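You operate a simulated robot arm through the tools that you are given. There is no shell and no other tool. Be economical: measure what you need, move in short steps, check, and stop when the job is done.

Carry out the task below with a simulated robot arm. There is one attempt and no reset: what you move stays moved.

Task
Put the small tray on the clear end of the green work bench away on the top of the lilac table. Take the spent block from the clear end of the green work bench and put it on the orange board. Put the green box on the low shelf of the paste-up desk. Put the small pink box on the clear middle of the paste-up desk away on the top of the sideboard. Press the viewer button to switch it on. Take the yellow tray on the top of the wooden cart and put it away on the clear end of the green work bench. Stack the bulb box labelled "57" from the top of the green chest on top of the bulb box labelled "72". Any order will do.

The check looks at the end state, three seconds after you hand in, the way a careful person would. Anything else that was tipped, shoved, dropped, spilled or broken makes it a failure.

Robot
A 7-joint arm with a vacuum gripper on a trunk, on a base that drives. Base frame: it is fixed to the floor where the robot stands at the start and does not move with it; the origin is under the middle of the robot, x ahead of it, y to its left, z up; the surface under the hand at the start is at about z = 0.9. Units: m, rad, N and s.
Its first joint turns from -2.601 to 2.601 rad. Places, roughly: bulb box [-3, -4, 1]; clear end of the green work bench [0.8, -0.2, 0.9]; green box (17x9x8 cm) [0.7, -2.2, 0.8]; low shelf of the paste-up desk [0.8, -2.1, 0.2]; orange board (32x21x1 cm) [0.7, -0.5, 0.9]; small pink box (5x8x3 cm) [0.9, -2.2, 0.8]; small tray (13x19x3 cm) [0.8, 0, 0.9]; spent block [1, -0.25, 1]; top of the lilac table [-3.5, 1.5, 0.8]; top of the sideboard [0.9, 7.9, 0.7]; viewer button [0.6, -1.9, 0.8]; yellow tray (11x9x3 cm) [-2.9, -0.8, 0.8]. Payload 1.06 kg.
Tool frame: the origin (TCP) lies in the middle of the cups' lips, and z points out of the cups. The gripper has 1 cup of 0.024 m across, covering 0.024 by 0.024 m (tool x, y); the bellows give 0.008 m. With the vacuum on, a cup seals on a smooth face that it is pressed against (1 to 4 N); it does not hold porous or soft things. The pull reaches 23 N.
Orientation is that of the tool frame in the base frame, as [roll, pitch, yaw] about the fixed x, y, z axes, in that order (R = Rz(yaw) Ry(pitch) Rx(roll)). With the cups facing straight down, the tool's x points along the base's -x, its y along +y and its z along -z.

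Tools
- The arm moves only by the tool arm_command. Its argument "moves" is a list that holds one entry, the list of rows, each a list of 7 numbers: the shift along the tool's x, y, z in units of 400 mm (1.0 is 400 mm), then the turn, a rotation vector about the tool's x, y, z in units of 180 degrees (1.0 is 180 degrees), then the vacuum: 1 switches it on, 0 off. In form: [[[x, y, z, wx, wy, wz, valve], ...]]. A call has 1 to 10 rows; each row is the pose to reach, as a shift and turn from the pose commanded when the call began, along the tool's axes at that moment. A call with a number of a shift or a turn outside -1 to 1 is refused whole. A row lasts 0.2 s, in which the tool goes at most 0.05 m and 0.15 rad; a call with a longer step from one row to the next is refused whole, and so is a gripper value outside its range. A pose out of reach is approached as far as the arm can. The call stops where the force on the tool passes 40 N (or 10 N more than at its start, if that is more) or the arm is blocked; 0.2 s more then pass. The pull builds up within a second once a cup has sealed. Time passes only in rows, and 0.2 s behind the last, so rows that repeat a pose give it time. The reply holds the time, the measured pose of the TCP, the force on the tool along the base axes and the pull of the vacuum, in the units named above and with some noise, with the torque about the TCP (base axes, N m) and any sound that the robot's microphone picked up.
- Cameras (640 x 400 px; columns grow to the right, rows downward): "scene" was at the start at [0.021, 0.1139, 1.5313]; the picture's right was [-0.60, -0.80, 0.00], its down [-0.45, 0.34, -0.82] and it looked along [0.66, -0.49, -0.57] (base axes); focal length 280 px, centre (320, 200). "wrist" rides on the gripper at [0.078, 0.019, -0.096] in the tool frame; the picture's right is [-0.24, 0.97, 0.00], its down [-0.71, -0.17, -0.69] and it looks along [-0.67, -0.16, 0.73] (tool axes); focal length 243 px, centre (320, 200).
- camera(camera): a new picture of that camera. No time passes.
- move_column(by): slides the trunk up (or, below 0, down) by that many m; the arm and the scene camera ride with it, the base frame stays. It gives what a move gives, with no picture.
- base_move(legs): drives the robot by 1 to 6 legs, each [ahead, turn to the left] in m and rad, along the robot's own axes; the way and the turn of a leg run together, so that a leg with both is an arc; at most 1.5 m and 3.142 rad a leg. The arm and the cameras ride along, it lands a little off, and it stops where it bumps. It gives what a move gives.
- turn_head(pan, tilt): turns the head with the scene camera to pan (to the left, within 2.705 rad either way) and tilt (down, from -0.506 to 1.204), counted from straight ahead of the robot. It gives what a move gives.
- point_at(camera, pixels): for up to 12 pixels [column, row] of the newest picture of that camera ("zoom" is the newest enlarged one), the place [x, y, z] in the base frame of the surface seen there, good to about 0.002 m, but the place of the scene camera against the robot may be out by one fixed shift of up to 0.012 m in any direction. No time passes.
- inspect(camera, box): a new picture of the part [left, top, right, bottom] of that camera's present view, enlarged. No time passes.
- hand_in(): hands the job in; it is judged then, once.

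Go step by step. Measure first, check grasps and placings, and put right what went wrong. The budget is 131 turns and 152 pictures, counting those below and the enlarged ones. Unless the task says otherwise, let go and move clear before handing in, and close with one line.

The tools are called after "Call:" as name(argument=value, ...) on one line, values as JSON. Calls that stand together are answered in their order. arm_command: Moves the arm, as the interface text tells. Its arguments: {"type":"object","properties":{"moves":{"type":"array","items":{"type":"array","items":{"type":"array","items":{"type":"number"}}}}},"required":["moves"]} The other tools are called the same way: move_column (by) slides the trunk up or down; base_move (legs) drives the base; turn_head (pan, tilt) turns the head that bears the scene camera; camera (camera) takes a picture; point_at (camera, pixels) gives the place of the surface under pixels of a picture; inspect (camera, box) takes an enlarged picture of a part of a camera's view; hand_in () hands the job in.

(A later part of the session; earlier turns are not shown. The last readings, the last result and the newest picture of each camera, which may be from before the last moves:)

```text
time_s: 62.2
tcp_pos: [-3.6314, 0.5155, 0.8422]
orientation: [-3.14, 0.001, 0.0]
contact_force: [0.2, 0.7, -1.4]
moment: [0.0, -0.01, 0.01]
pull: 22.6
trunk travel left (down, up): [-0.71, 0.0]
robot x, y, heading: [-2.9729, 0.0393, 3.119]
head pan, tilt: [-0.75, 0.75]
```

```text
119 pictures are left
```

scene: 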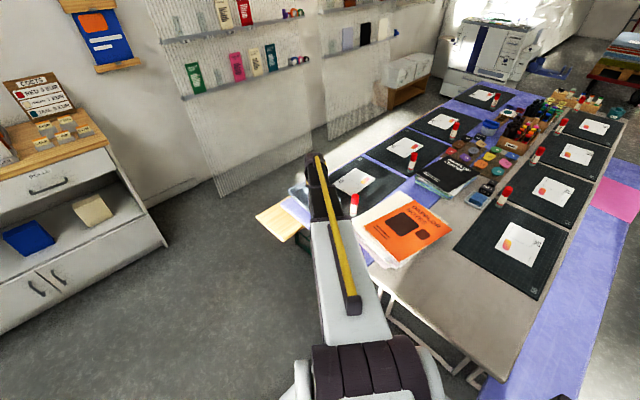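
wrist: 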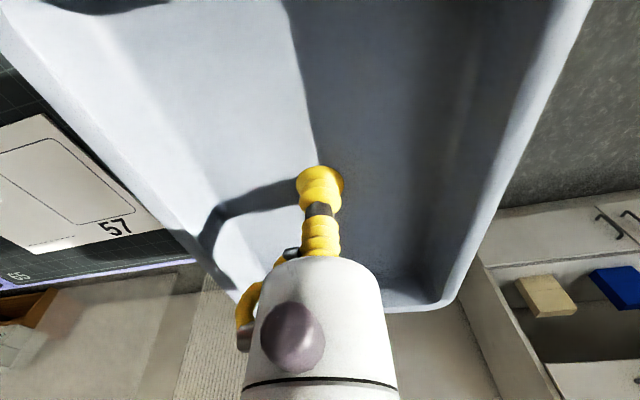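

I'll cross-check the scene camera's shift using the "57" mark, at wrist (115,228) and at about (341,181) in the scene.

Call:
inspect(camera="scene", box=[320, 150, 416, 210])

Call:
point_at(camera="wrist", pixels=[[115, 228], [42, 115], [165, 285], [545, 60], [60, 40]])

```text
6.67 times, centred on (368, 180) of scene
```

zoom: 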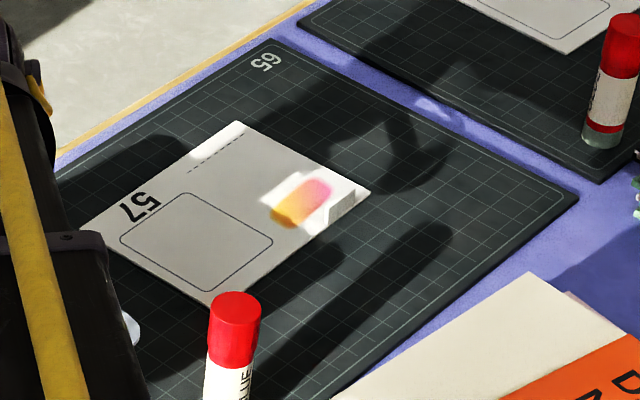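

```text
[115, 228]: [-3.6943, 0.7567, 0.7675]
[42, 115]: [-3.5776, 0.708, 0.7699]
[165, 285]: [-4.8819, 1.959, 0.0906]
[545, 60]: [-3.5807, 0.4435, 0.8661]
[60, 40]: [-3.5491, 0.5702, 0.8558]
```

Call:
point_at(camera="zoom", pixels=[[140, 206], [207, 303], [60, 175]])

```text
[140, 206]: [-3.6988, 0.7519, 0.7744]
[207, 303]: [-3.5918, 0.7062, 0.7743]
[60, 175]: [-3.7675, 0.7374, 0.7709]
```

The scene reads about 4 mm low in y and 6 mm high in z, so I'll shift +4 mm in y and lower until touch.

Call:
arm_command(moves=[[[0, -0.012, 0.08, 0, 0, 0, 1], [0, -0.012, 0.15, 0, 0, 0, 1], [0, -0.012, 0.175, 0, 0, 0, 1], [0, -0.012, 0.188, 0, 0, 0, 1], [0, -0.012, 0.194, 0, 0, 0, 1], [0, -0.012, 0.194, 0, 0, 0, 1]]])

```text
time_s: 63.6
tcp_pos: [-3.6316, 0.5215, 0.7657]
orientation: [-3.139, 0.002, 0.0]
contact_force: [-4.5, 1.9, 17.5]
moment: [0.14, -0.03, 0.02]
pull: 22.8
trunk travel left (down, up): [-0.71, 0.0]
robot x, y, heading: [-2.9731, 0.0377, 3.119]
head pan, tilt: [-0.75, 0.75]
```

It has touched (17 N). A quick look before releasing.

Call:
camera(camera="wrist")

Call:
inspect(camera="scene", box=[250, 150, 410, 270])

```text
117 pictures are left
```

wrist: 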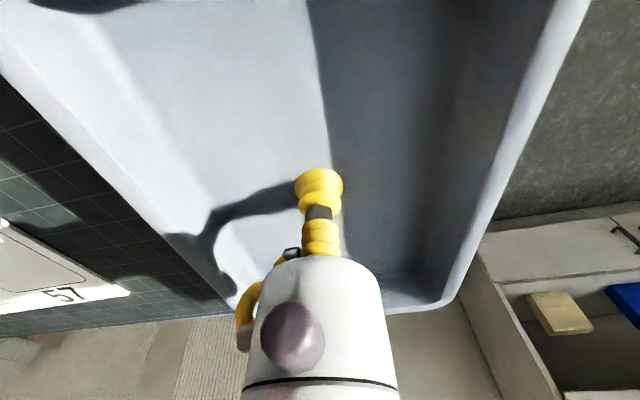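

```text
3.33 times, centred on (330, 210) of scene
```

zoom: 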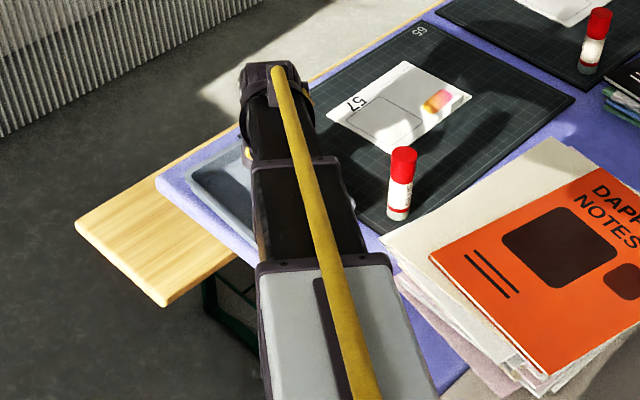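

There's a lilac margin at the outer edge and the torque is small, so it sits flat. I'll release, rise straight up and move off to check.

Call:
arm_command(moves=[[[0, 0, -0.005, 0, 0, 0, 0], [0, 0, -0.005, 0, 0, 0, 0], [0, 0, -0.005, 0, 0, 0, 0], [0, 0, -0.05, 0, 0, 0, 0], [0, 0, -0.15, 0, 0, 0, 0], [0, 0, -0.27, 0, 0, 0, 0], [0, 0, -0.39, 0, 0, 0, 0], [0, 0, -0.51, 0, 0, 0, 0], [0, 0.12, -0.51, 0, 0, 0, 0], [0, 0.24, -0.51, 0, 0, 0, 0]]])

Call:
arm_command(moves=[[[0, 0.12, -0.05, 0, 0, 0, 0], [0, 0.24, -0.1, 0, 0, 0, 0], [0, 0.36, -0.1, 0, 0, 0, 0], [0, 0.48, -0.1, 0, 0, 0, 0], [0, 0.6, -0.1, 0, 0, 0, 0], [0, 0.72, -0.1, 0, 0, 0, 0], [0, 0.84, -0.1, 0, 0, 0, 0], [0, 0.95, -0.1, 0, 0, 0, 0]]])

Call:
inspect(camera="scene", box=[250, 150, 410, 270])

```text
time_s: 65.8
tcp_pos: [-3.6317, 0.4238, 0.9692]
orientation: [3.14, 0.0, -0.002]
contact_force: [0.1, -0.2, 0.2]
moment: [-0.02, 0.0, 0.02]
pull: 0.1
trunk travel left (down, up): [-0.71, 0.0]
robot x, y, heading: [-2.9761, 0.0375, 3.121]
head pan, tilt: [-0.75, 0.75]
```

```text
refused: row 1 steps farther than a row can; nothing moved
```

```text
3.33 times, centred on (330, 210) of scene
```

zoom: 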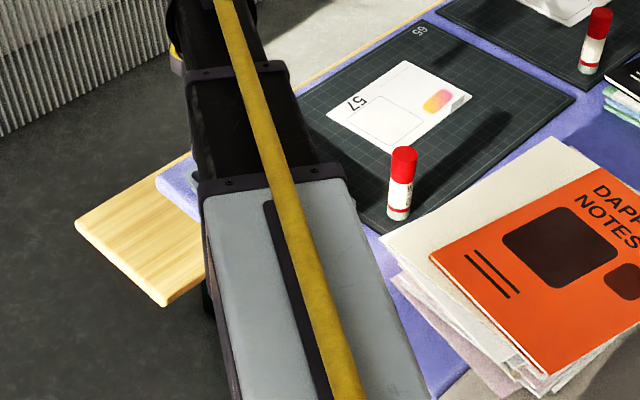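

I'll keep swinging the arm away toward −y with smaller steps.

Call:
arm_command(moves=[[[0, 0.1, -0.06, 0, 0, 0, 0], [0, 0.2, -0.12, 0, 0, 0, 0], [0, 0.3, -0.18, 0, 0, 0, 0], [0, 0.4, -0.24, 0, 0, 0, 0], [0, 0.5, -0.3, 0, 0, 0, 0], [0, 0.6, -0.36, 0, 0, 0, 0], [0, 0.7, -0.42, 0, 0, 0, 0], [0, 0.8, -0.48, 0, 0, 0, 0], [0, 0.9, -0.54, 0, 0, 0, 0], [0, 1.0, -0.6, 0, 0, 0, 0]]])

Call:
inspect(camera="scene", box=[250, 150, 410, 270])

Call:
turn_head(pan=1.4, tilt=0.8)

Call:
camera(camera="scene")

```text
time_s: 68.0
tcp_pos: [-3.6319, 0.0246, 1.2082]
orientation: [-3.14, 0.0, 0.0]
contact_force: [-0.2, 0.5, -0.1]
moment: [-0.03, 0.02, 0.01]
pull: 0.0
trunk travel left (down, up): [-0.71, 0.0]
robot x, y, heading: [-2.9728, 0.0364, 3.12]
head pan, tilt: [-0.75, 0.75]
```

```text
3.33 times, centred on (330, 210) of scene
```

zoom: 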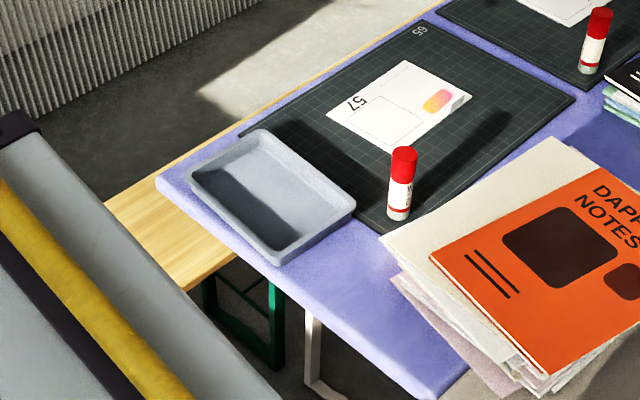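

```text
time_s: 70.0
tcp_pos: [-3.6317, 0.0253, 1.2076]
orientation: [3.141, -0.001, -0.001]
contact_force: [-0.5, -0.6, -0.1]
moment: [-0.03, 0.0, -0.03]
pull: 0.1
trunk travel left (down, up): [-0.71, 0.0]
robot x, y, heading: [-2.9744, 0.0379, 3.121]
head pan, tilt: [1.4, 0.799]
```

```text
113 pictures are left
```

scene: 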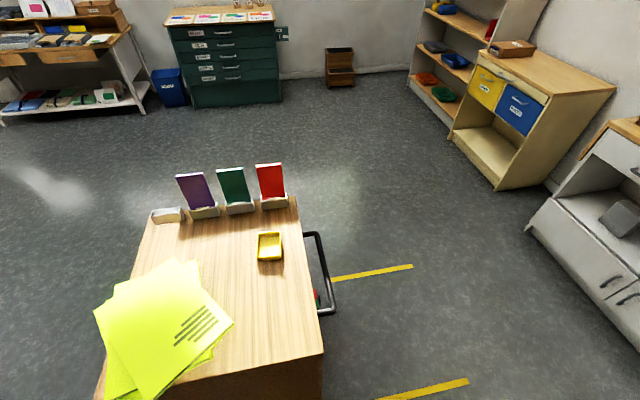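

The grey tray sits flat on the lilac top, clear of the mat and papers. The yellow tray is on the cart at (270,246); I'll measure it.

Call:
inspect(camera="scene", box=[230, 215, 310, 275])

Call:
point_at(camera="scene", pixels=[[270, 246], [259, 236], [281, 234], [258, 259], [282, 258], [300, 250], [315, 240], [325, 352], [270, 195], [190, 340], [240, 200]])

```text
6.67 times, centred on (270, 245) of scene
```

zoom: 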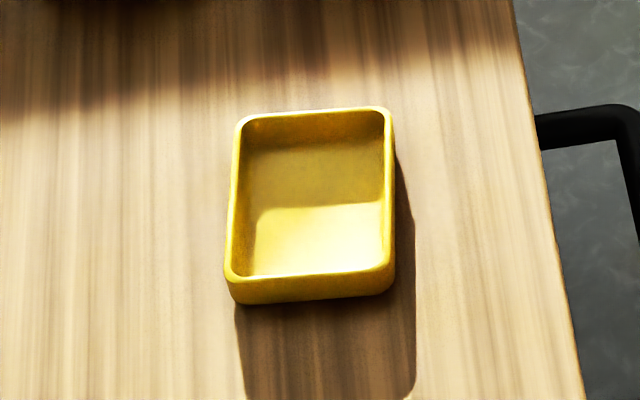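

```text
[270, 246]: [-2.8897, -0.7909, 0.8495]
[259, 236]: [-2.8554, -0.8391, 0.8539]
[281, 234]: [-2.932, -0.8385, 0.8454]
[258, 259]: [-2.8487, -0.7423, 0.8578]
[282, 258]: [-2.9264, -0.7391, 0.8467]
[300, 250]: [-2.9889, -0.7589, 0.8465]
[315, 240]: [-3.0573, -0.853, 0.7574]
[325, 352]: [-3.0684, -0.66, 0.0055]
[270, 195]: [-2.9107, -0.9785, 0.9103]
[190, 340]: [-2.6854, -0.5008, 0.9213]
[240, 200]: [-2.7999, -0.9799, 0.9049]
```

The yellow tray's floor centre is (−2.889,−0.79) at z≈0.845, 0.83 m from the axis. I'll swing the arm over in an arc at z≈1.2.

Call:
arm_command(moves=[[[0.033, 0.1, 0, 0, 0, 0, 0], [0.065, 0.2, 0, 0, 0, 0, 0], [0.098, 0.3, 0, 0, 0, 0, 0], [0.13, 0.4, 0, 0, 0, 0, 0], [0.163, 0.5, 0, 0, 0, 0, 0], [0.195, 0.6, 0, 0, 0, 0, 0], [0.228, 0.7, 0, 0, 0, 0, 0], [0.26, 0.8, 0, 0, 0, 0, 0], [0.293, 0.9, 0, 0, 0, 0, 0], [0.325, 1.0, 0, 0, 0, 0, 0]]])

Call:
arm_command(moves=[[[0.075, 0.081, 0, 0, 0, 0, 0], [0.15, 0.162, 0, 0, 0, 0, 0], [0.225, 0.244, 0, 0, 0, 0, 0], [0.3, 0.325, 0, 0, 0, 0, 0], [0.375, 0.406, 0, 0, 0, 0, 0], [0.45, 0.487, 0, 0, 0, 0, 0], [0.525, 0.569, 0, 0, 0, 0, 0], [0.6, 0.65, 0, 0, 0, 0, 0], [0.675, 0.731, 0, 0, 0, 0, 0], [0.75, 0.8125, 0, 0, 0, 0, 0]]])

Call:
arm_command(moves=[[[0.1, 0.029, 0, 0, 0, 0, 0], [0.2, 0.058, 0, 0, 0, 0, 0], [0.3, 0.087, 0, 0, 0, 0, 0], [0.4, 0.116, 0, 0, 0, 0, 0], [0.5, 0.145, 0, 0, 0, 0, 0], [0.6, 0.174, 0, 0, 0, 0, 0], [0.7, 0.203, 0.03, 0, 0, 0, 0], [0.775, 0.225, 0.1, 0, 0, 0, 0], [0.775, 0.225, 0.2, 0, 0, 0, 0]]])

Call:
camera(camera="wrist")

Call:
camera(camera="scene")

```text
time_s: 72.2
tcp_pos: [-3.4991, -0.3751, 1.2041]
orientation: [3.141, 0.001, 0.001]
contact_force: [-0.1, -0.2, 0.4]
moment: [-0.01, 0.0, 0.0]
pull: 0.0
trunk travel left (down, up): [-0.71, 0.0]
robot x, y, heading: [-2.973, 0.0391, 3.12]
head pan, tilt: [1.4, 0.799]
```

```text
time_s: 74.4
tcp_pos: [-3.2025, -0.7019, 1.2087]
orientation: [3.141, 0.001, 0.0]
contact_force: [1.4, 0.4, -1.2]
moment: [0.02, -0.02, 0.01]
pull: 0.0
trunk travel left (down, up): [-0.71, 0.0]
robot x, y, heading: [-2.9726, 0.0386, 3.125]
head pan, tilt: [1.4, 0.799]
```

```text
time_s: 76.4
tcp_pos: [-2.8928, -0.7919, 1.1261]
orientation: [3.141, 0.0, -0.002]
contact_force: [0.1, -0.5, -0.9]
moment: [-0.03, -0.01, -0.04]
pull: 0.1
trunk travel left (down, up): [-0.71, 0.0]
robot x, y, heading: [-2.9732, 0.0415, 3.121]
head pan, tilt: [1.4, 0.799]
```

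```text
111 pictures are left
```

wrist: 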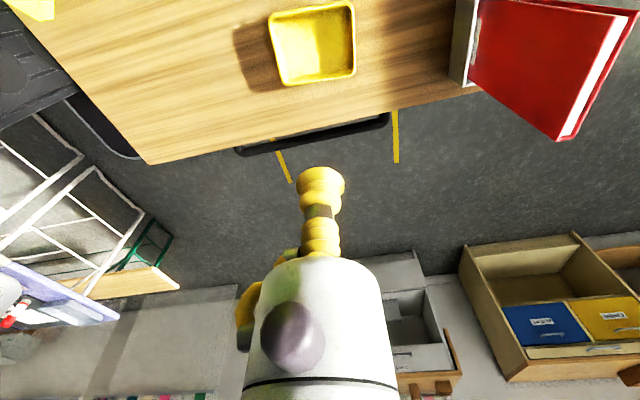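

```text
110 pictures are left
```

scene: 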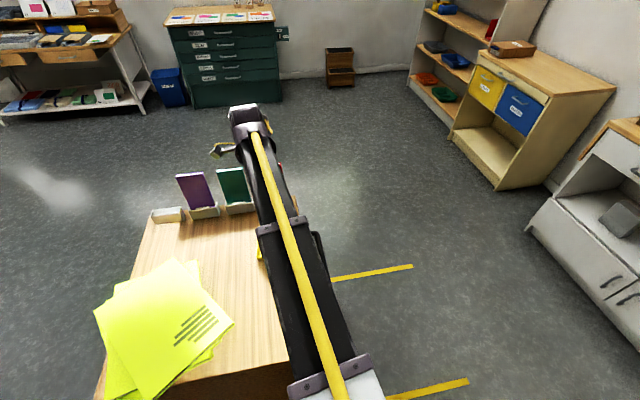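

Call:
point_at(camera="wrist", pixels=[[313, 45], [270, 18], [350, 5], [283, 82], [354, 74], [325, 60], [290, 40], [575, 100], [470, 40]])

```text
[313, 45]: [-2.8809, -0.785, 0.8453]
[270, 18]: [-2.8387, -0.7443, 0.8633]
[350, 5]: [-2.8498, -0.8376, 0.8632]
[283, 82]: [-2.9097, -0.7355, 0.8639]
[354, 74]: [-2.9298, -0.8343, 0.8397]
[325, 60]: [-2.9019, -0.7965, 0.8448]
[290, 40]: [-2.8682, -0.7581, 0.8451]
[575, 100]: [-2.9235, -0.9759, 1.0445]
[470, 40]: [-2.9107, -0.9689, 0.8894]
```

The tray centre is (−2.880,−0.788) with the floor at 0.845. I'll lower with the vacuum on.

Call:
arm_command(moves=[[[0.015, -0.005, 0.12, 0, 0, 0, 0], [0.032, -0.01, 0.24, 0, 0, 0, 0], [0.032, -0.01, 0.36, 0, 0, 0, 0], [0.032, -0.01, 0.48, 0, 0, 0, 0], [0.032, -0.01, 0.58, 0, 0, 0, 1], [0.032, -0.01, 0.66, 0, 0, 0, 1], [0.032, -0.01, 0.69, 0, 0, 0, 1], [0.032, -0.01, 0.706, 0, 0, 0, 1], [0.032, -0.01, 0.711, 0, 0, 0, 1], [0.032, -0.01, 0.711, 0, 0, 0, 1]]])

Call:
arm_command(moves=[[[0, 0, 0, 0, 0, 0, 1], [0, 0, 0, 0, 0, 0, 1]]])

```text
time_s: 78.6
tcp_pos: [-2.8802, -0.7882, 0.8437]
orientation: [3.141, -0.001, 0.0]
contact_force: [0.8, -4.5, 8.6]
moment: [0.0, -0.02, 0.02]
pull: 22.7
trunk travel left (down, up): [-0.71, 0.0]
robot x, y, heading: [-2.9714, 0.0407, 3.119]
head pan, tilt: [1.4, 0.799]
```

```text
time_s: 79.2
tcp_pos: [-2.8794, -0.7878, 0.8445]
orientation: [3.141, 0.001, -0.001]
contact_force: [1.0, -3.1, 6.4]
moment: [0.01, -0.02, 0.0]
pull: 23.7
trunk travel left (down, up): [-0.71, 0.0]
robot x, y, heading: [-2.9741, 0.0384, 3.122]
head pan, tilt: [1.4, 0.799]
```

Sealed. I'll lift to about 1.2 and swing back toward the front the way I came.

Call:
arm_command(moves=[[[0, 0, -0.1, 0, 0, 0, 1], [0, 0, -0.22, 0, 0, 0, 1], [0, 0, -0.34, 0, 0, 0, 1], [0, 0, -0.46, 0, 0, 0, 1], [0, 0, -0.58, 0, 0, 0, 1], [0, 0, -0.7, 0, 0, 0, 1], [0, 0, -0.82, 0, 0, 0, 1], [-0.1, -0.02, -0.87, 0, 0, 0, 1], [-0.21, -0.04, -0.87, 0, 0, 0, 1], [-0.32, -0.07, -0.87, 0, 0, 0, 1]]])

Call:
arm_command(moves=[[[-0.1, -0.03, 0, 0, 0, 0, 1], [-0.2, -0.06, 0, 0, 0, 0, 1], [-0.3, -0.1, 0, 0, 0, 0, 1], [-0.4, -0.15, 0, 0, 0, 0, 1], [-0.49, -0.21, 0, 0, 0, 0, 1], [-0.58, -0.28, 0, 0, 0, 0, 1], [-0.67, -0.35, 0, 0, 0, 0, 1], [-0.76, -0.42, 0, 0, 0, 0, 1], [-0.85, -0.49, 0, 0, 0, 0, 1], [-0.94, -0.56, 0, 0, 0, 0, 1]]])

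Call:
arm_command(moves=[[[-0.07, -0.1, 0, 0, 0, 0, 1], [-0.14, -0.2, 0, 0, 0, 0, 1], [-0.21, -0.3, 0, 0, 0, 0, 1], [-0.28, -0.4, 0, 0, 0, 0, 1], [-0.33, -0.5, 0, 0, 0, 0, 1], [-0.37, -0.6, 0, 0, 0, 0, 1], [-0.4, -0.7, 0, 0, 0, 0, 1], [-0.42, -0.8, 0, 0, 0, 0, 1]]])

Call:
camera(camera="wrist")

Call:
camera(camera="scene")

```text
time_s: 81.4
tcp_pos: [-3.0078, -0.7581, 1.1938]
orientation: [-3.14, 0.001, 0.001]
contact_force: [0.0, -0.3, -1.1]
moment: [-0.03, -0.01, -0.03]
pull: 22.5
trunk travel left (down, up): [-0.71, 0.0]
robot x, y, heading: [-2.9758, 0.0404, 3.121]
head pan, tilt: [1.4, 0.799]
```

```text
time_s: 83.6
tcp_pos: [-3.3862, -0.5339, 1.1913]
orientation: [3.141, 0.0, -0.001]
contact_force: [0.0, 0.7, -1.4]
moment: [0.03, -0.01, 0.03]
pull: 23.1
trunk travel left (down, up): [-0.71, 0.0]
robot x, y, heading: [-2.9716, 0.0385, 3.12]
head pan, tilt: [1.4, 0.799]
```

```text
time_s: 85.4
tcp_pos: [-3.5507, -0.2131, 1.1883]
orientation: [-3.141, 0.0, -0.001]
contact_force: [0.5, -0.3, -0.7]
moment: [0.0, 0.0, -0.04]
pull: 22.4
trunk travel left (down, up): [-0.71, 0.0]
robot x, y, heading: [-2.9708, 0.0409, 3.125]
head pan, tilt: [1.4, 0.799]
```

```text
109 pictures are left
```

wrist: 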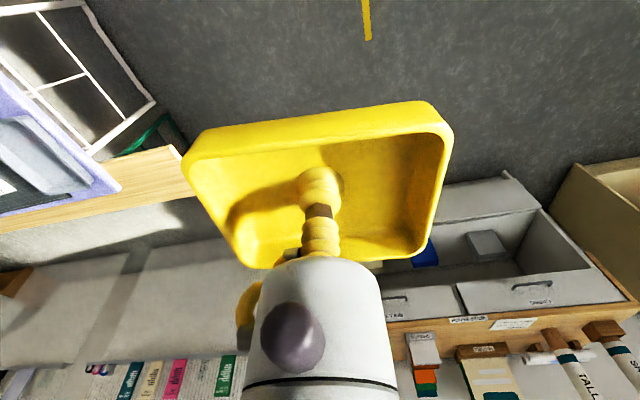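

```text
108 pictures are left
```

scene: 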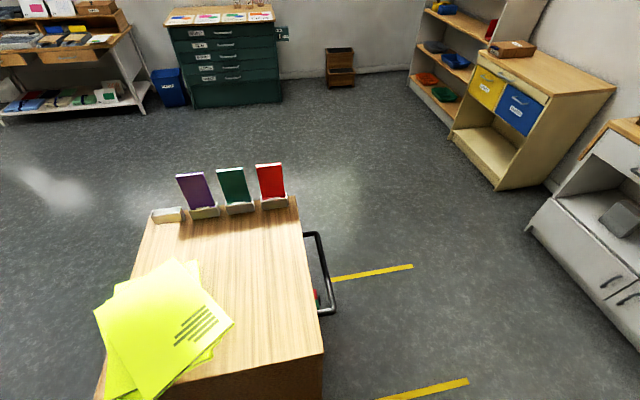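

The tray is held. I'll back up east and turn to face the bench, stopping short of it.

Call:
base_move(legs=[[-1.4, 0], [-1.0, 0], [0, -3.12]])

Call:
turn_head(pan=0, tilt=0.5)

Call:
camera(camera="scene")

```text
time_s: 104.6
tcp_pos: [0.0066, 0.3174, 1.1885]
orientation: [3.141, -0.002, -3.103]
contact_force: [-0.2, -0.3, -0.9]
moment: [-0.04, 0.01, 0.02]
pull: 23.0
trunk travel left (down, up): [-0.71, 0.0]
robot x, y, heading: [-0.5624, 0.0425, 0.017]
head pan, tilt: [1.4, 0.799]
```

```text
time_s: 106.1
tcp_pos: [0.0069, 0.3179, 1.1884]
orientation: [-3.14, -0.002, -3.105]
contact_force: [0.3, -0.2, -0.1]
moment: [0.03, -0.01, -0.02]
pull: 22.7
trunk travel left (down, up): [-0.71, 0.0]
robot x, y, heading: [-0.561, 0.0391, 0.015]
head pan, tilt: [0.0, 0.499]
```

```text
107 pictures are left
```

scene: 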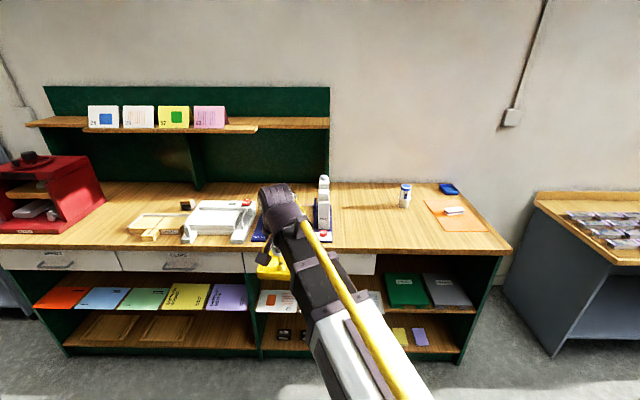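

I'll shift the tray to y≈−0.02 and a bit farther out so it stays clear of the stapler, then drive up to the bench.

Call:
arm_command(moves=[[[-0.03, -0.1, 0, 0, 0, 0, 1], [-0.06, -0.2, 0, 0, 0, 0, 1], [-0.1, -0.3, 0, 0, 0, 0, 1], [-0.14, -0.4, 0, 0, 0, 0, 1], [-0.18, -0.5, 0, 0, 0, 0, 1], [-0.22, -0.6, 0, 0, 0, 0, 1], [-0.25, -0.7, 0, 0, 0, 0, 1], [-0.25, -0.8, 0, 0, 0, 0, 1], [-0.25, -0.86, 0, 0, 0, 0, 1]]])

Call:
base_move(legs=[[0.64, 0]])

Call:
camera(camera="wrist")

Call:
turn_head(pan=0.2, tilt=0.8)

Call:
camera(camera="scene")

```text
time_s: 108.1
tcp_pos: [0.1227, -0.0211, 1.1869]
orientation: [-3.14, -0.001, -3.103]
contact_force: [0.4, 0.2, -1.0]
moment: [0.0, -0.03, 0.0]
pull: 22.6
trunk travel left (down, up): [-0.71, 0.0]
robot x, y, heading: [-0.56, 0.0418, 0.019]
head pan, tilt: [0.0, 0.499]
```

```text
time_s: 111.7
tcp_pos: [0.7585, -0.0123, 1.1877]
orientation: [-3.141, 0.0, -3.106]
contact_force: [0.5, -0.1, -0.9]
moment: [-0.03, 0.01, 0.0]
pull: 23.2
trunk travel left (down, up): [-0.71, 0.0]
robot x, y, heading: [0.0772, 0.0515, 0.014]
head pan, tilt: [0.0, 0.499]
```

```text
106 pictures are left
```

wrist: 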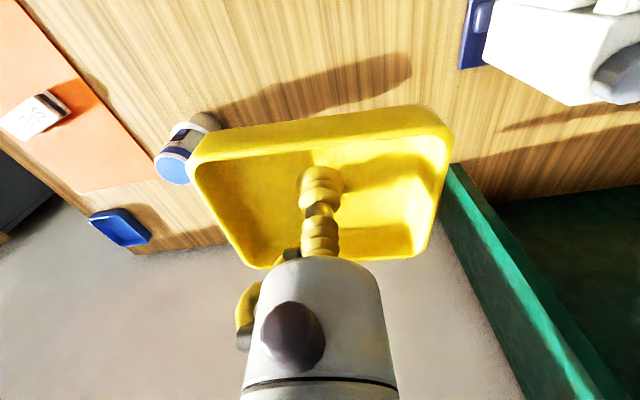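

```text
time_s: 112.5
tcp_pos: [0.7569, -0.0117, 1.187]
orientation: [3.141, 0.0, -3.106]
contact_force: [0.7, -0.3, -0.5]
moment: [0.02, -0.02, 0.0]
pull: 22.4
trunk travel left (down, up): [-0.71, 0.0]
robot x, y, heading: [0.0732, 0.0521, 0.016]
head pan, tilt: [0.201, 0.799]
```

```text
105 pictures are left
```

scene: 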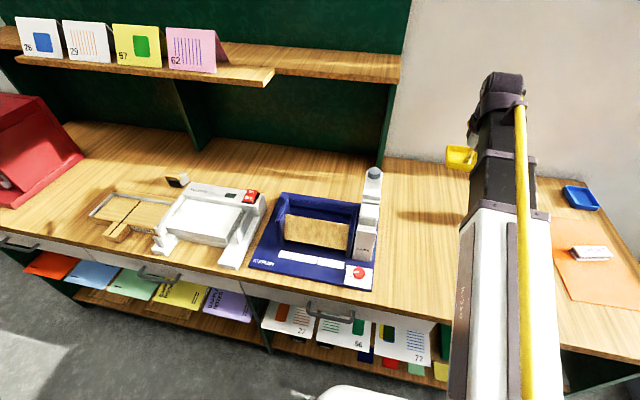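

The landing spot (0.82,−0.03) is bare. I'll lower the tray there.

Call:
arm_command(moves=[[[-0.08, -0.025, 0.05, 0, 0, 0, 1], [-0.16, -0.05, 0.13, 0, 0, 0, 1], [-0.16, -0.05, 0.25, 0, 0, 0, 1], [-0.16, -0.05, 0.37, 0, 0, 0, 1], [-0.16, -0.05, 0.49, 0, 0, 0, 1], [-0.16, -0.05, 0.59, 0, 0, 0, 1], [-0.16, -0.05, 0.66, 0, 0, 0, 1], [-0.16, -0.05, 0.69, 0, 0, 0, 1], [-0.16, -0.05, 0.702, 0, 0, 0, 1], [-0.16, -0.05, 0.706, 0, 0, 0, 1]]])

```text
time_s: 114.7
tcp_pos: [0.8223, -0.0294, 0.9064]
orientation: [3.141, -0.001, -3.107]
contact_force: [1.9, 0.2, 1.8]
moment: [0.03, 0.0, 0.04]
pull: 22.7
trunk travel left (down, up): [-0.71, 0.0]
robot x, y, heading: [0.0729, 0.058, 0.018]
head pan, tilt: [0.201, 0.799]
```

Touching lightly. I'll press 2 mm more, release and rise.

Call:
arm_command(moves=[[[0, 0, 0.006, 0, 0, 0, 1], [0, 0, 0.006, 0, 0, 0, 0], [0, 0, 0.006, 0, 0, 0, 0], [0, 0, 0.006, 0, 0, 0, 0], [0, 0, -0.04, 0, 0, 0, 0], [0, 0, -0.15, 0, 0, 0, 0], [0, 0, -0.27, 0, 0, 0, 0], [0, 0, -0.39, 0, 0, 0, 0], [0, 0, -0.51, 0, 0, 0, 0], [0, 0, -0.63, 0, 0, 0, 0]]])

Call:
camera(camera="wrist")

```text
time_s: 116.9
tcp_pos: [0.822, -0.0305, 1.1582]
orientation: [3.141, 0.0, -3.104]
contact_force: [0.0, 0.0, 0.5]
moment: [0.01, 0.01, 0.01]
pull: 0.0
trunk travel left (down, up): [-0.71, 0.0]
robot x, y, heading: [0.0745, 0.055, 0.016]
head pan, tilt: [0.201, 0.799]
```

```text
104 pictures are left
```

wrist: 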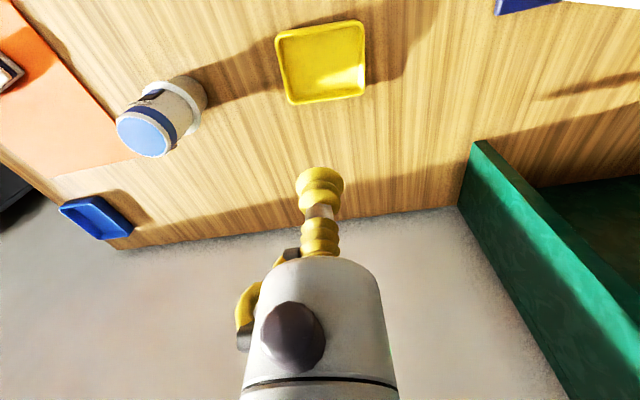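

The yellow tray rests on the bench. Now to the paste-up desk: back off, turn right, drive south and face the desk.

Call:
base_move(legs=[[-0.4, 0], [0, -1.585], [1.5, 0], [0.6, 0], [0, 1.57]])

Call:
turn_head(pan=0.0, tilt=0.6)

Call:
camera(camera="scene")

Call:
camera(camera="wrist")

```text
time_s: 137.1
tcp_pos: [0.4444, -2.1618, 1.1563]
orientation: [3.141, 0.0, -3.117]
contact_force: [-0.4, 0.2, 0.4]
moment: [-0.02, 0.04, 0.03]
pull: 0.1
trunk travel left (down, up): [-0.71, 0.0]
robot x, y, heading: [-0.3027, -2.0724, 0.003]
head pan, tilt: [0.201, 0.799]
```

```text
time_s: 137.8
tcp_pos: [0.4441, -2.1618, 1.1577]
orientation: [3.141, 0.0, -3.117]
contact_force: [0.5, 1.6, -0.6]
moment: [0.0, -0.01, 0.01]
pull: 0.1
trunk travel left (down, up): [-0.71, 0.0]
robot x, y, heading: [-0.3027, -2.0692, 0.005]
head pan, tilt: [0.0, 0.6]
```

```text
103 pictures are left
```

scene: 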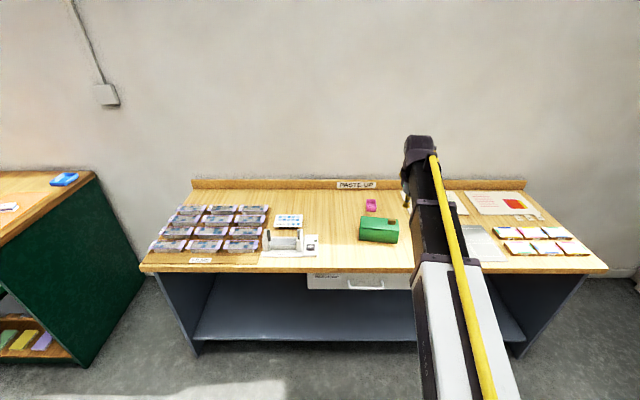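

```text
102 pictures are left
```

wrist: 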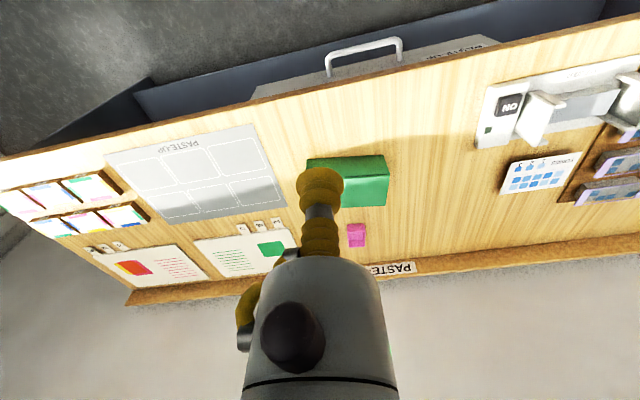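

Call:
inspect(camera="scene", box=[250, 180, 442, 300])

Call:
point_at(camera="scene", pixels=[[380, 222], [380, 236], [371, 203], [315, 242], [310, 252], [280, 270], [300, 325], [400, 335], [345, 285], [250, 305], [200, 335], [390, 222]])

Call:
inspect(camera="wrist", box=[440, 60, 640, 200])

Call:
point_at(camera="wrist", pixels=[[508, 105], [488, 130], [495, 90], [535, 110], [350, 180], [360, 235], [375, 160], [630, 100]])

```text
3.33 times, centred on (346, 240) of scene
```

zoom: 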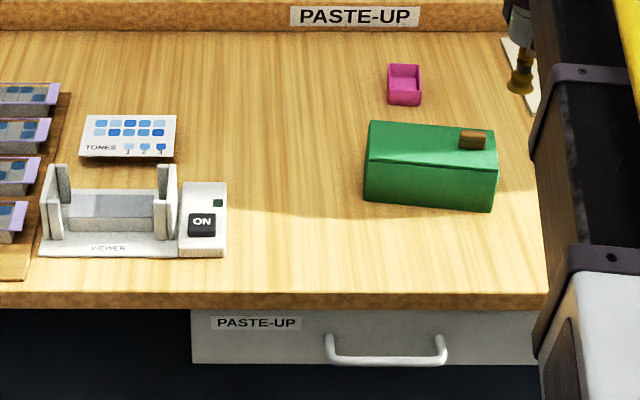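

```text
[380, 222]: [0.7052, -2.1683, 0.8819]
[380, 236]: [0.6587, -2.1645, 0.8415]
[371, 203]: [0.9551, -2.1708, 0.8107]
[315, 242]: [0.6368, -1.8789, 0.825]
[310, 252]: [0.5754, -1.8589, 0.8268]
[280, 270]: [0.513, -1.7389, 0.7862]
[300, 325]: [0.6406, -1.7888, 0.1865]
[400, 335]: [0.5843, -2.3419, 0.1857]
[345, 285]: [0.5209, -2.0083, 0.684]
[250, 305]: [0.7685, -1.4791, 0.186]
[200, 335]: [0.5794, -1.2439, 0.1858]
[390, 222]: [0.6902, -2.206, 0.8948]
```

```text
2.86 times, centred on (540, 130) of wrist
```

zoom: 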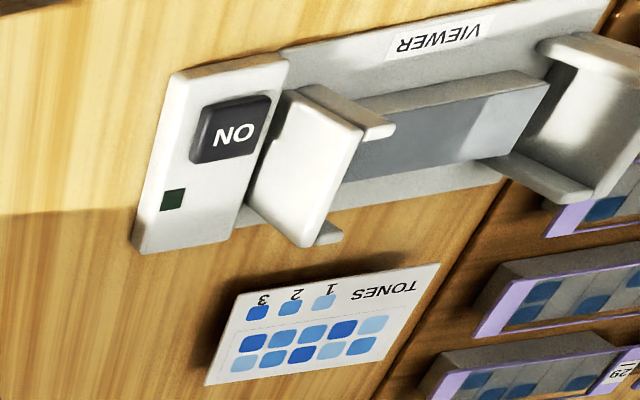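

```text
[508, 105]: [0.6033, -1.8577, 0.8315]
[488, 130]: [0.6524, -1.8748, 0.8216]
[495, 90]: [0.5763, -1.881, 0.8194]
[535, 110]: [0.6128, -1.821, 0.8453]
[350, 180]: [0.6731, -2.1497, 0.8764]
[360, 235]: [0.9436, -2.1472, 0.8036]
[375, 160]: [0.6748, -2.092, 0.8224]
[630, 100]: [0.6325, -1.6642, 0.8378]
```

The ON button is at (0.600,−1.861,0.83), the green box's top is at z≈0.876 and the low shelf is at z≈0.18. To check clearance under the desk top I'll measure the arm's own outline and the desk's underside and drawer.

Call:
point_at(camera="scene", pixels=[[418, 138], [420, 155], [425, 190], [428, 240], [440, 268], [455, 330], [410, 195], [345, 288], [440, 280], [310, 288], [260, 272], [215, 275]])

Call:
inspect(camera="scene", box=[360, 120, 520, 220])

```text
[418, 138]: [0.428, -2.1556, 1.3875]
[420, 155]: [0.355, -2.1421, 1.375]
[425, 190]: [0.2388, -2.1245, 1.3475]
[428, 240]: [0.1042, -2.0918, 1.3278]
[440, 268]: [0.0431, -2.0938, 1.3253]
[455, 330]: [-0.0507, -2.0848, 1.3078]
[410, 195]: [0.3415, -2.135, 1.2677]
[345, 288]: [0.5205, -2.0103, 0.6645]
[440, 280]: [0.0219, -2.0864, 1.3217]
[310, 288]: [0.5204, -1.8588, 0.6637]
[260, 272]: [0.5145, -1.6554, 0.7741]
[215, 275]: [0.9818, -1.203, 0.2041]
```

```text
4.00 times, centred on (440, 170) of scene
```

zoom: 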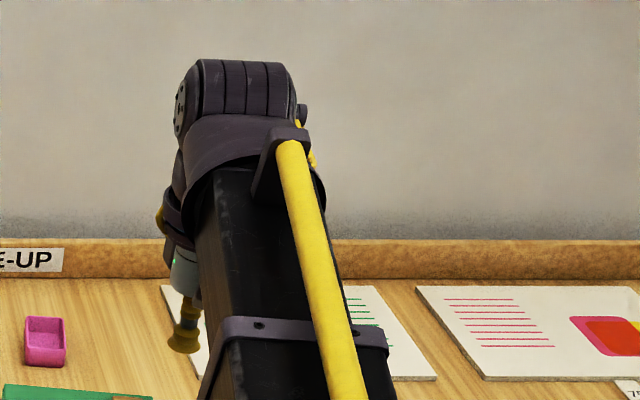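

The arm's top is only about 0.24 m above the TCP, so it fits under the desk with the trunk lowered. I'll drive 0.17 m closer and press the button first.

Call:
base_move(legs=[[0.17, 0]])

Call:
arm_command(moves=[[[0.02, 0.1, 0, 0, 0, 0, 0], [0.04, 0.2, 0, 0, 0, 0, 0], [0.06, 0.3, 0, 0, 0, 0, 0], [0.06, 0.4, 0, 0, 0, 0, 0], [0.06, 0.5, 0, 0, 0, 0, 0], [0.06, 0.6, 0, 0, 0, 0, 0], [0.06, 0.7, 0.06, 0, 0, 0, 0], [0.06, 0.75, 0.17, 0, 0, 0, 0], [0.06, 0.75, 0.29, 0, 0, 0, 0], [0.06, 0.75, 0.41, 0, 0, 0, 0]]])

Call:
camera(camera="wrist")

```text
time_s: 139.2
tcp_pos: [0.6131, -2.1611, 1.1566]
orientation: [3.141, -0.001, -3.118]
contact_force: [0.9, 0.0, -0.2]
moment: [0.0, -0.02, 0.05]
pull: 0.2
trunk travel left (down, up): [-0.71, 0.0]
robot x, y, heading: [-0.1267, -2.0699, 0.003]
head pan, tilt: [0.0, 0.6]
```

```text
time_s: 141.4
tcp_pos: [0.5829, -1.8602, 0.993]
orientation: [3.141, 0.0, -3.118]
contact_force: [0.8, -1.5, -0.3]
moment: [0.02, -0.03, 0.0]
pull: 0.2
trunk travel left (down, up): [-0.71, 0.0]
robot x, y, heading: [-0.1319, -2.0698, 0.005]
head pan, tilt: [0.0, 0.6]
```

```text
98 pictures are left
```

wrist: 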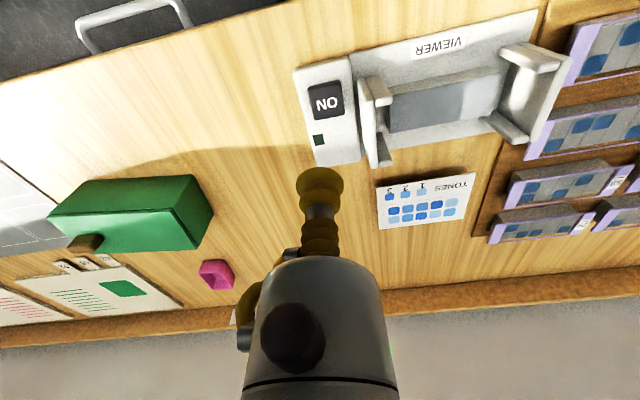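

Call:
point_at(camera="wrist", pixels=[[327, 103], [311, 90], [338, 85], [317, 117], [342, 112], [319, 140], [372, 120], [368, 80], [155, 205], [85, 242], [180, 215], [120, 195]])

Call:
inspect(camera="wrist", box=[280, 40, 408, 180])

```text
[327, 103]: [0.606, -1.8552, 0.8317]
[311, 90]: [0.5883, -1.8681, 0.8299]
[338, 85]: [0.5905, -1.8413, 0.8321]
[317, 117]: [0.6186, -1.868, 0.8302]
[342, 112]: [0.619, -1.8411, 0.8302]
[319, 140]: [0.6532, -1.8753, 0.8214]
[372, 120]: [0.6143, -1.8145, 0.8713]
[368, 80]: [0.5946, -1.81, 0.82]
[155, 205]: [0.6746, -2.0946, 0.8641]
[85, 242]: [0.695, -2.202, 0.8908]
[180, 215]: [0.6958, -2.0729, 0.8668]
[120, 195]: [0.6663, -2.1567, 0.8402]
```

```text
2.86 times, centred on (344, 110) of wrist
```

zoom: 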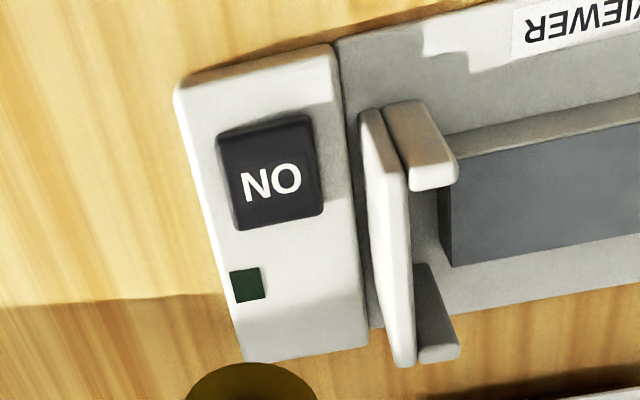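

The button centre is (0.604,−1.857,0.832). I'll press straight down in small steps with the vacuum off.

Call:
arm_command(moves=[[[-0.053, 0.002, 0.1, 0, 0, 0, 0], [-0.053, 0.002, 0.2, 0, 0, 0, 0], [-0.053, 0.002, 0.3, 0, 0, 0, 0], [-0.053, 0.002, 0.37, 0, 0, 0, 0], [-0.053, 0.002, 0.395, 0, 0, 0, 0], [-0.053, 0.002, 0.405, 0, 0, 0, 0], [-0.053, 0.002, 0.412, 0, 0, 0, 0], [-0.053, 0.002, 0.417, 0, 0, 0, 0]]])

Call:
inspect(camera="scene", box=[250, 200, 378, 280])

```text
time_s: 143.2
tcp_pos: [0.6021, -1.8608, 0.8269]
orientation: [-3.141, 0.002, -3.115]
contact_force: [-1.2, 0.7, 1.8]
moment: [-0.02, 0.01, 0.03]
pull: 0.1
trunk travel left (down, up): [-0.71, 0.0]
robot x, y, heading: [-0.1299, -2.0711, 0.004]
head pan, tilt: [0.0, 0.6]
```

```text
5.00 times, centred on (314, 240) of scene
```

zoom: 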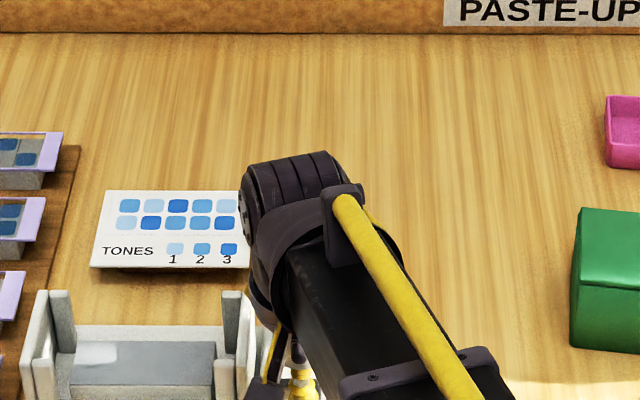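

Only 1.8 N so far. I'll press a bit deeper and watch for a click.

Call:
arm_command(moves=[[[0, 0, 0.005, 0, 0, 0, 0], [0, 0, 0.01, 0, 0, 0, 0], [0, 0, 0.014, 0, 0, 0, 0], [0, 0, 0.014, 0, 0, 0, 0]]])

Call:
camera(camera="wrist")

```text
time_s: 144.2
tcp_pos: [0.6024, -1.8598, 0.8213]
orientation: [-3.141, -0.001, -3.117]
contact_force: [1.0, 0.4, 2.8]
moment: [-0.01, -0.03, 0.0]
pull: 0.0
trunk travel left (down, up): [-0.71, 0.0]
robot x, y, heading: [-0.1311, -2.0703, 0.009]
head pan, tilt: [0.0, 0.6]
heard: click
```

```text
95 pictures are left
```

wrist: 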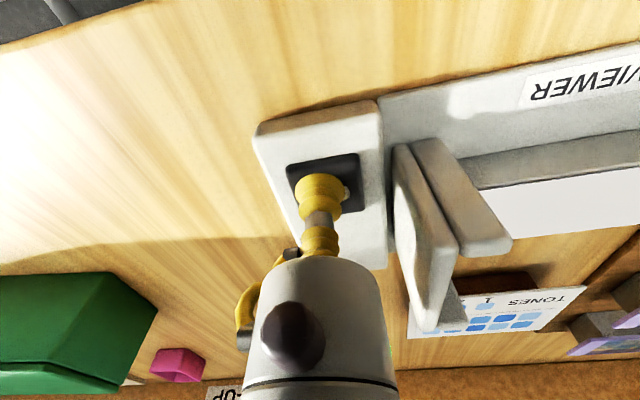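

A click, and the viewer's panel has turned white. I'll rise straight up and check.

Call:
arm_command(moves=[[[0, 0, -0.05, 0, 0, 0, 0], [0, 0, -0.15, 0, 0, 0, 0], [0, 0, -0.27, 0, 0, 0, 0], [0, 0, -0.39, 0, 0, 0, 0], [0, 0, -0.5, 0, 0, 0, 0]]])

Call:
camera(camera="wrist")

```text
time_s: 145.4
tcp_pos: [0.601, -1.8585, 1.0201]
orientation: [-3.142, 0.001, -3.116]
contact_force: [-0.2, -0.4, -0.2]
moment: [0.03, 0.01, -0.01]
pull: 0.0
trunk travel left (down, up): [-0.71, 0.0]
robot x, y, heading: [-0.1353, -2.0699, 0.008]
head pan, tilt: [0.0, 0.6]
```

```text
94 pictures are left
```

wrist: 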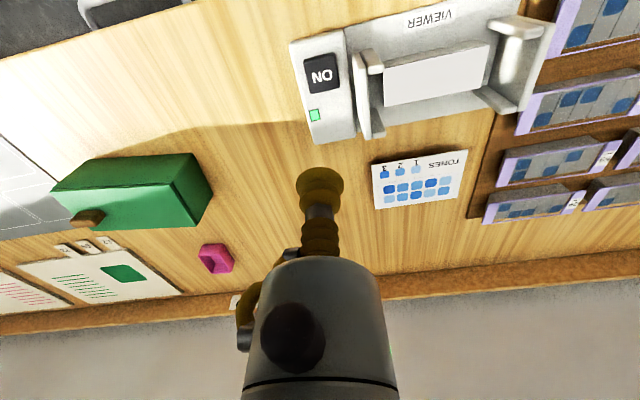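

The LED is lit green, so the viewer is on. Next I'll move in front of the green box to see its top.

Call:
arm_command(moves=[[[0.0, -0.1, -0.02, 0, 0, 0, 0], [0.0, -0.2, -0.04, 0, 0, 0, 0], [0.0, -0.3, -0.06, 0, 0, 0, 0], [0, -0.4, -0.08, 0, 0, 0, 0], [0, -0.5, -0.1, 0, 0, 0, 0], [0, -0.6, -0.1, 0, 0, 0, 0], [0, -0.68, -0.1, 0, 0, 0, 0]]])

Call:
inspect(camera="wrist", box=[220, 40, 460, 250])

```text
time_s: 147.1
tcp_pos: [0.6108, -2.1343, 1.0606]
orientation: [-3.14, 0.002, -3.118]
contact_force: [0.3, 0.3, 0.1]
moment: [0.0, 0.01, -0.01]
pull: 0.0
trunk travel left (down, up): [-0.71, 0.0]
robot x, y, heading: [-0.1344, -2.0698, 0.007]
head pan, tilt: [0.0, 0.6]
```

```text
1.90 times, centred on (340, 145) of wrist
```

zoom: 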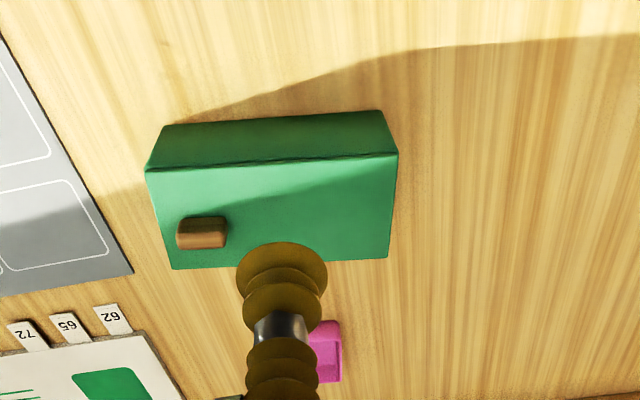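

Call:
point_at(camera="zoom", pixels=[[148, 171], [396, 154], [388, 257], [174, 268], [275, 205], [202, 230], [228, 233], [300, 210], [260, 140], [350, 215]])

```text
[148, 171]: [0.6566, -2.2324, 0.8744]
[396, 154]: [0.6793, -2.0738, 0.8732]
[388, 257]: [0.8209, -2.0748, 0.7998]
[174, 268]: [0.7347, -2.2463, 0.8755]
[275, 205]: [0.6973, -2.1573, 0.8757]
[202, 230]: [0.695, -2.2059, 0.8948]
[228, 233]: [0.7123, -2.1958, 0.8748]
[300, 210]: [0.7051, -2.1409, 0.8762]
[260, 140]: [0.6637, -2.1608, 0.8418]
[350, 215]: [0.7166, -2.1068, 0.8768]
```

The box's top centre is about (0.708,−2.157,0.8755), with the knob near y −2.205. I'll grip at the centre.

Call:
arm_command(moves=[[[-0.1, -0.02, 0, 0, 0, 0, 0], [-0.2, -0.04, 0.04, 0, 0, 0, 0], [-0.241, -0.056, 0.14, 0, 0, 0, 0], [-0.241, -0.056, 0.26, 0, 0, 0, 0], [-0.241, -0.056, 0.37, 0, 0, 0, 1], [-0.241, -0.056, 0.44, 0, 0, 0, 1], [-0.241, -0.056, 0.46, 0, 0, 0, 1], [-0.241, -0.056, 0.468, 0, 0, 0, 1], [-0.241, -0.056, 0.473, 0, 0, 0, 1], [-0.241, -0.056, 0.473, 0, 0, 0, 1]]])

Call:
arm_command(moves=[[[0, 0, 0, 0, 0, 0, 1], [0, 0, 0, 0, 0, 0, 1], [0, 0, -0.03, 0, 0, 0, 1], [0, 0, -0.08, 0, 0, 0, 1], [0, 0, -0.14, 0, 0, 0, 1], [0, 0, -0.14, 0, 0, 0, 1]]])

Call:
camera(camera="wrist")

```text
time_s: 149.2
tcp_pos: [0.7057, -2.1512, 0.8735]
orientation: [-3.142, 0.0, -3.116]
contact_force: [6.4, 1.5, 17.9]
moment: [-0.01, 0.01, 0.04]
pull: 23.0
trunk travel left (down, up): [-0.71, 0.0]
robot x, y, heading: [-0.1315, -2.0688, 0.008]
head pan, tilt: [0.0, 0.6]
```

```text
time_s: 150.7
tcp_pos: [0.7035, -2.1528, 0.929]
orientation: [-3.14, 0.001, -3.117]
contact_force: [0.3, 0.4, -1.6]
moment: [0.01, 0.0, 0.0]
pull: 22.9
trunk travel left (down, up): [-0.71, 0.0]
robot x, y, heading: [-0.1311, -2.0695, 0.009]
head pan, tilt: [0.0, 0.6]
```

```text
92 pictures are left
```

wrist: 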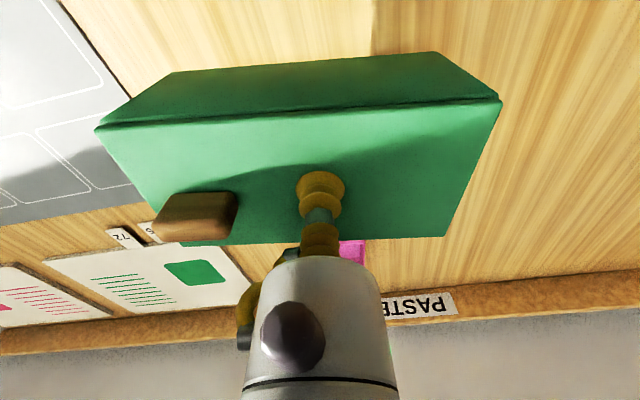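

The box is held level (about 1.6 N). I'll back off 0.5 m, then lower the trunk by 0.6 m.

Call:
base_move(legs=[[-0.5, 0]])

Call:
move_column(by=-0.6)

Call:
arm_command(moves=[[[0.01, 0.1, 0, 0, 0, 0, 1], [0.02, 0.2, 0, 0, 0, 0, 1], [0.04, 0.3, 0, 0, 0, 0, 1], [0.06, 0.4, 0, 0, 0, 0, 1], [0.08, 0.5, 0, 0, 0, 0, 1], [0.1, 0.6, 0, 0, 0, 0, 1], [0.12, 0.7, 0, 0, 0, 0, 1], [0.14, 0.8, 0, 0, 0, 0, 1], [0.16, 0.9, 0, 0, 0, 0, 1], [0.18, 1.0, 0, 0, 0, 0, 1]]])

Call:
turn_head(pan=0.2, tilt=0.35)

Call:
camera(camera="scene")

Call:
camera(camera="wrist")

```text
time_s: 153.6
tcp_pos: [0.1946, -2.1527, 0.9289]
orientation: [3.141, -0.001, -3.113]
contact_force: [0.9, 0.0, -1.3]
moment: [-0.01, 0.02, 0.0]
pull: 23.1
trunk travel left (down, up): [-0.71, 0.0]
robot x, y, heading: [-0.645, -2.0719, 0.01]
head pan, tilt: [0.0, 0.6]
```

```text
refused: -0.6 is not a number from -0.4 to 0.4
```

```text
time_s: 155.8
tcp_pos: [0.1126, -1.755, 0.9269]
orientation: [-3.141, 0.0, -3.113]
contact_force: [0.7, 0.2, -0.8]
moment: [0.01, 0.01, 0.0]
pull: 23.2
trunk travel left (down, up): [-0.71, 0.0]
robot x, y, heading: [-0.6446, -2.0697, 0.008]
head pan, tilt: [0.0, 0.6]
```

```text
time_s: 156.6
tcp_pos: [0.1115, -1.7547, 0.9275]
orientation: [-3.141, 0.0, -3.114]
contact_force: [-0.8, 0.3, -1.6]
moment: [0.02, -0.06, -0.04]
pull: 22.8
trunk travel left (down, up): [-0.71, 0.0]
robot x, y, heading: [-0.6413, -2.0735, 0.007]
head pan, tilt: [0.201, 0.351]
```

```text
91 pictures are left
```

scene: 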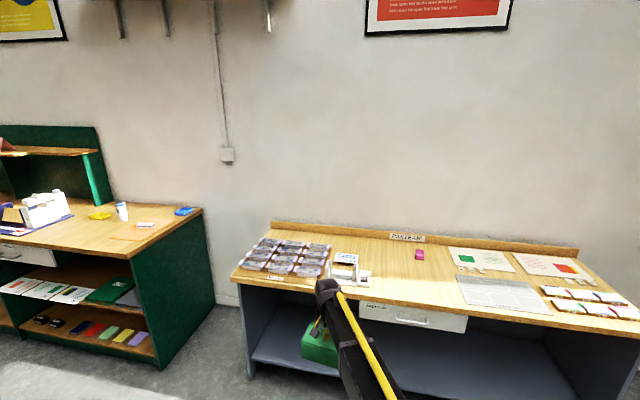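

```text
90 pictures are left
```

wrist: 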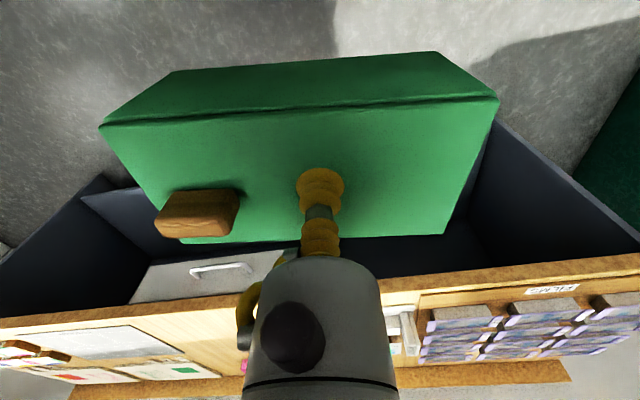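

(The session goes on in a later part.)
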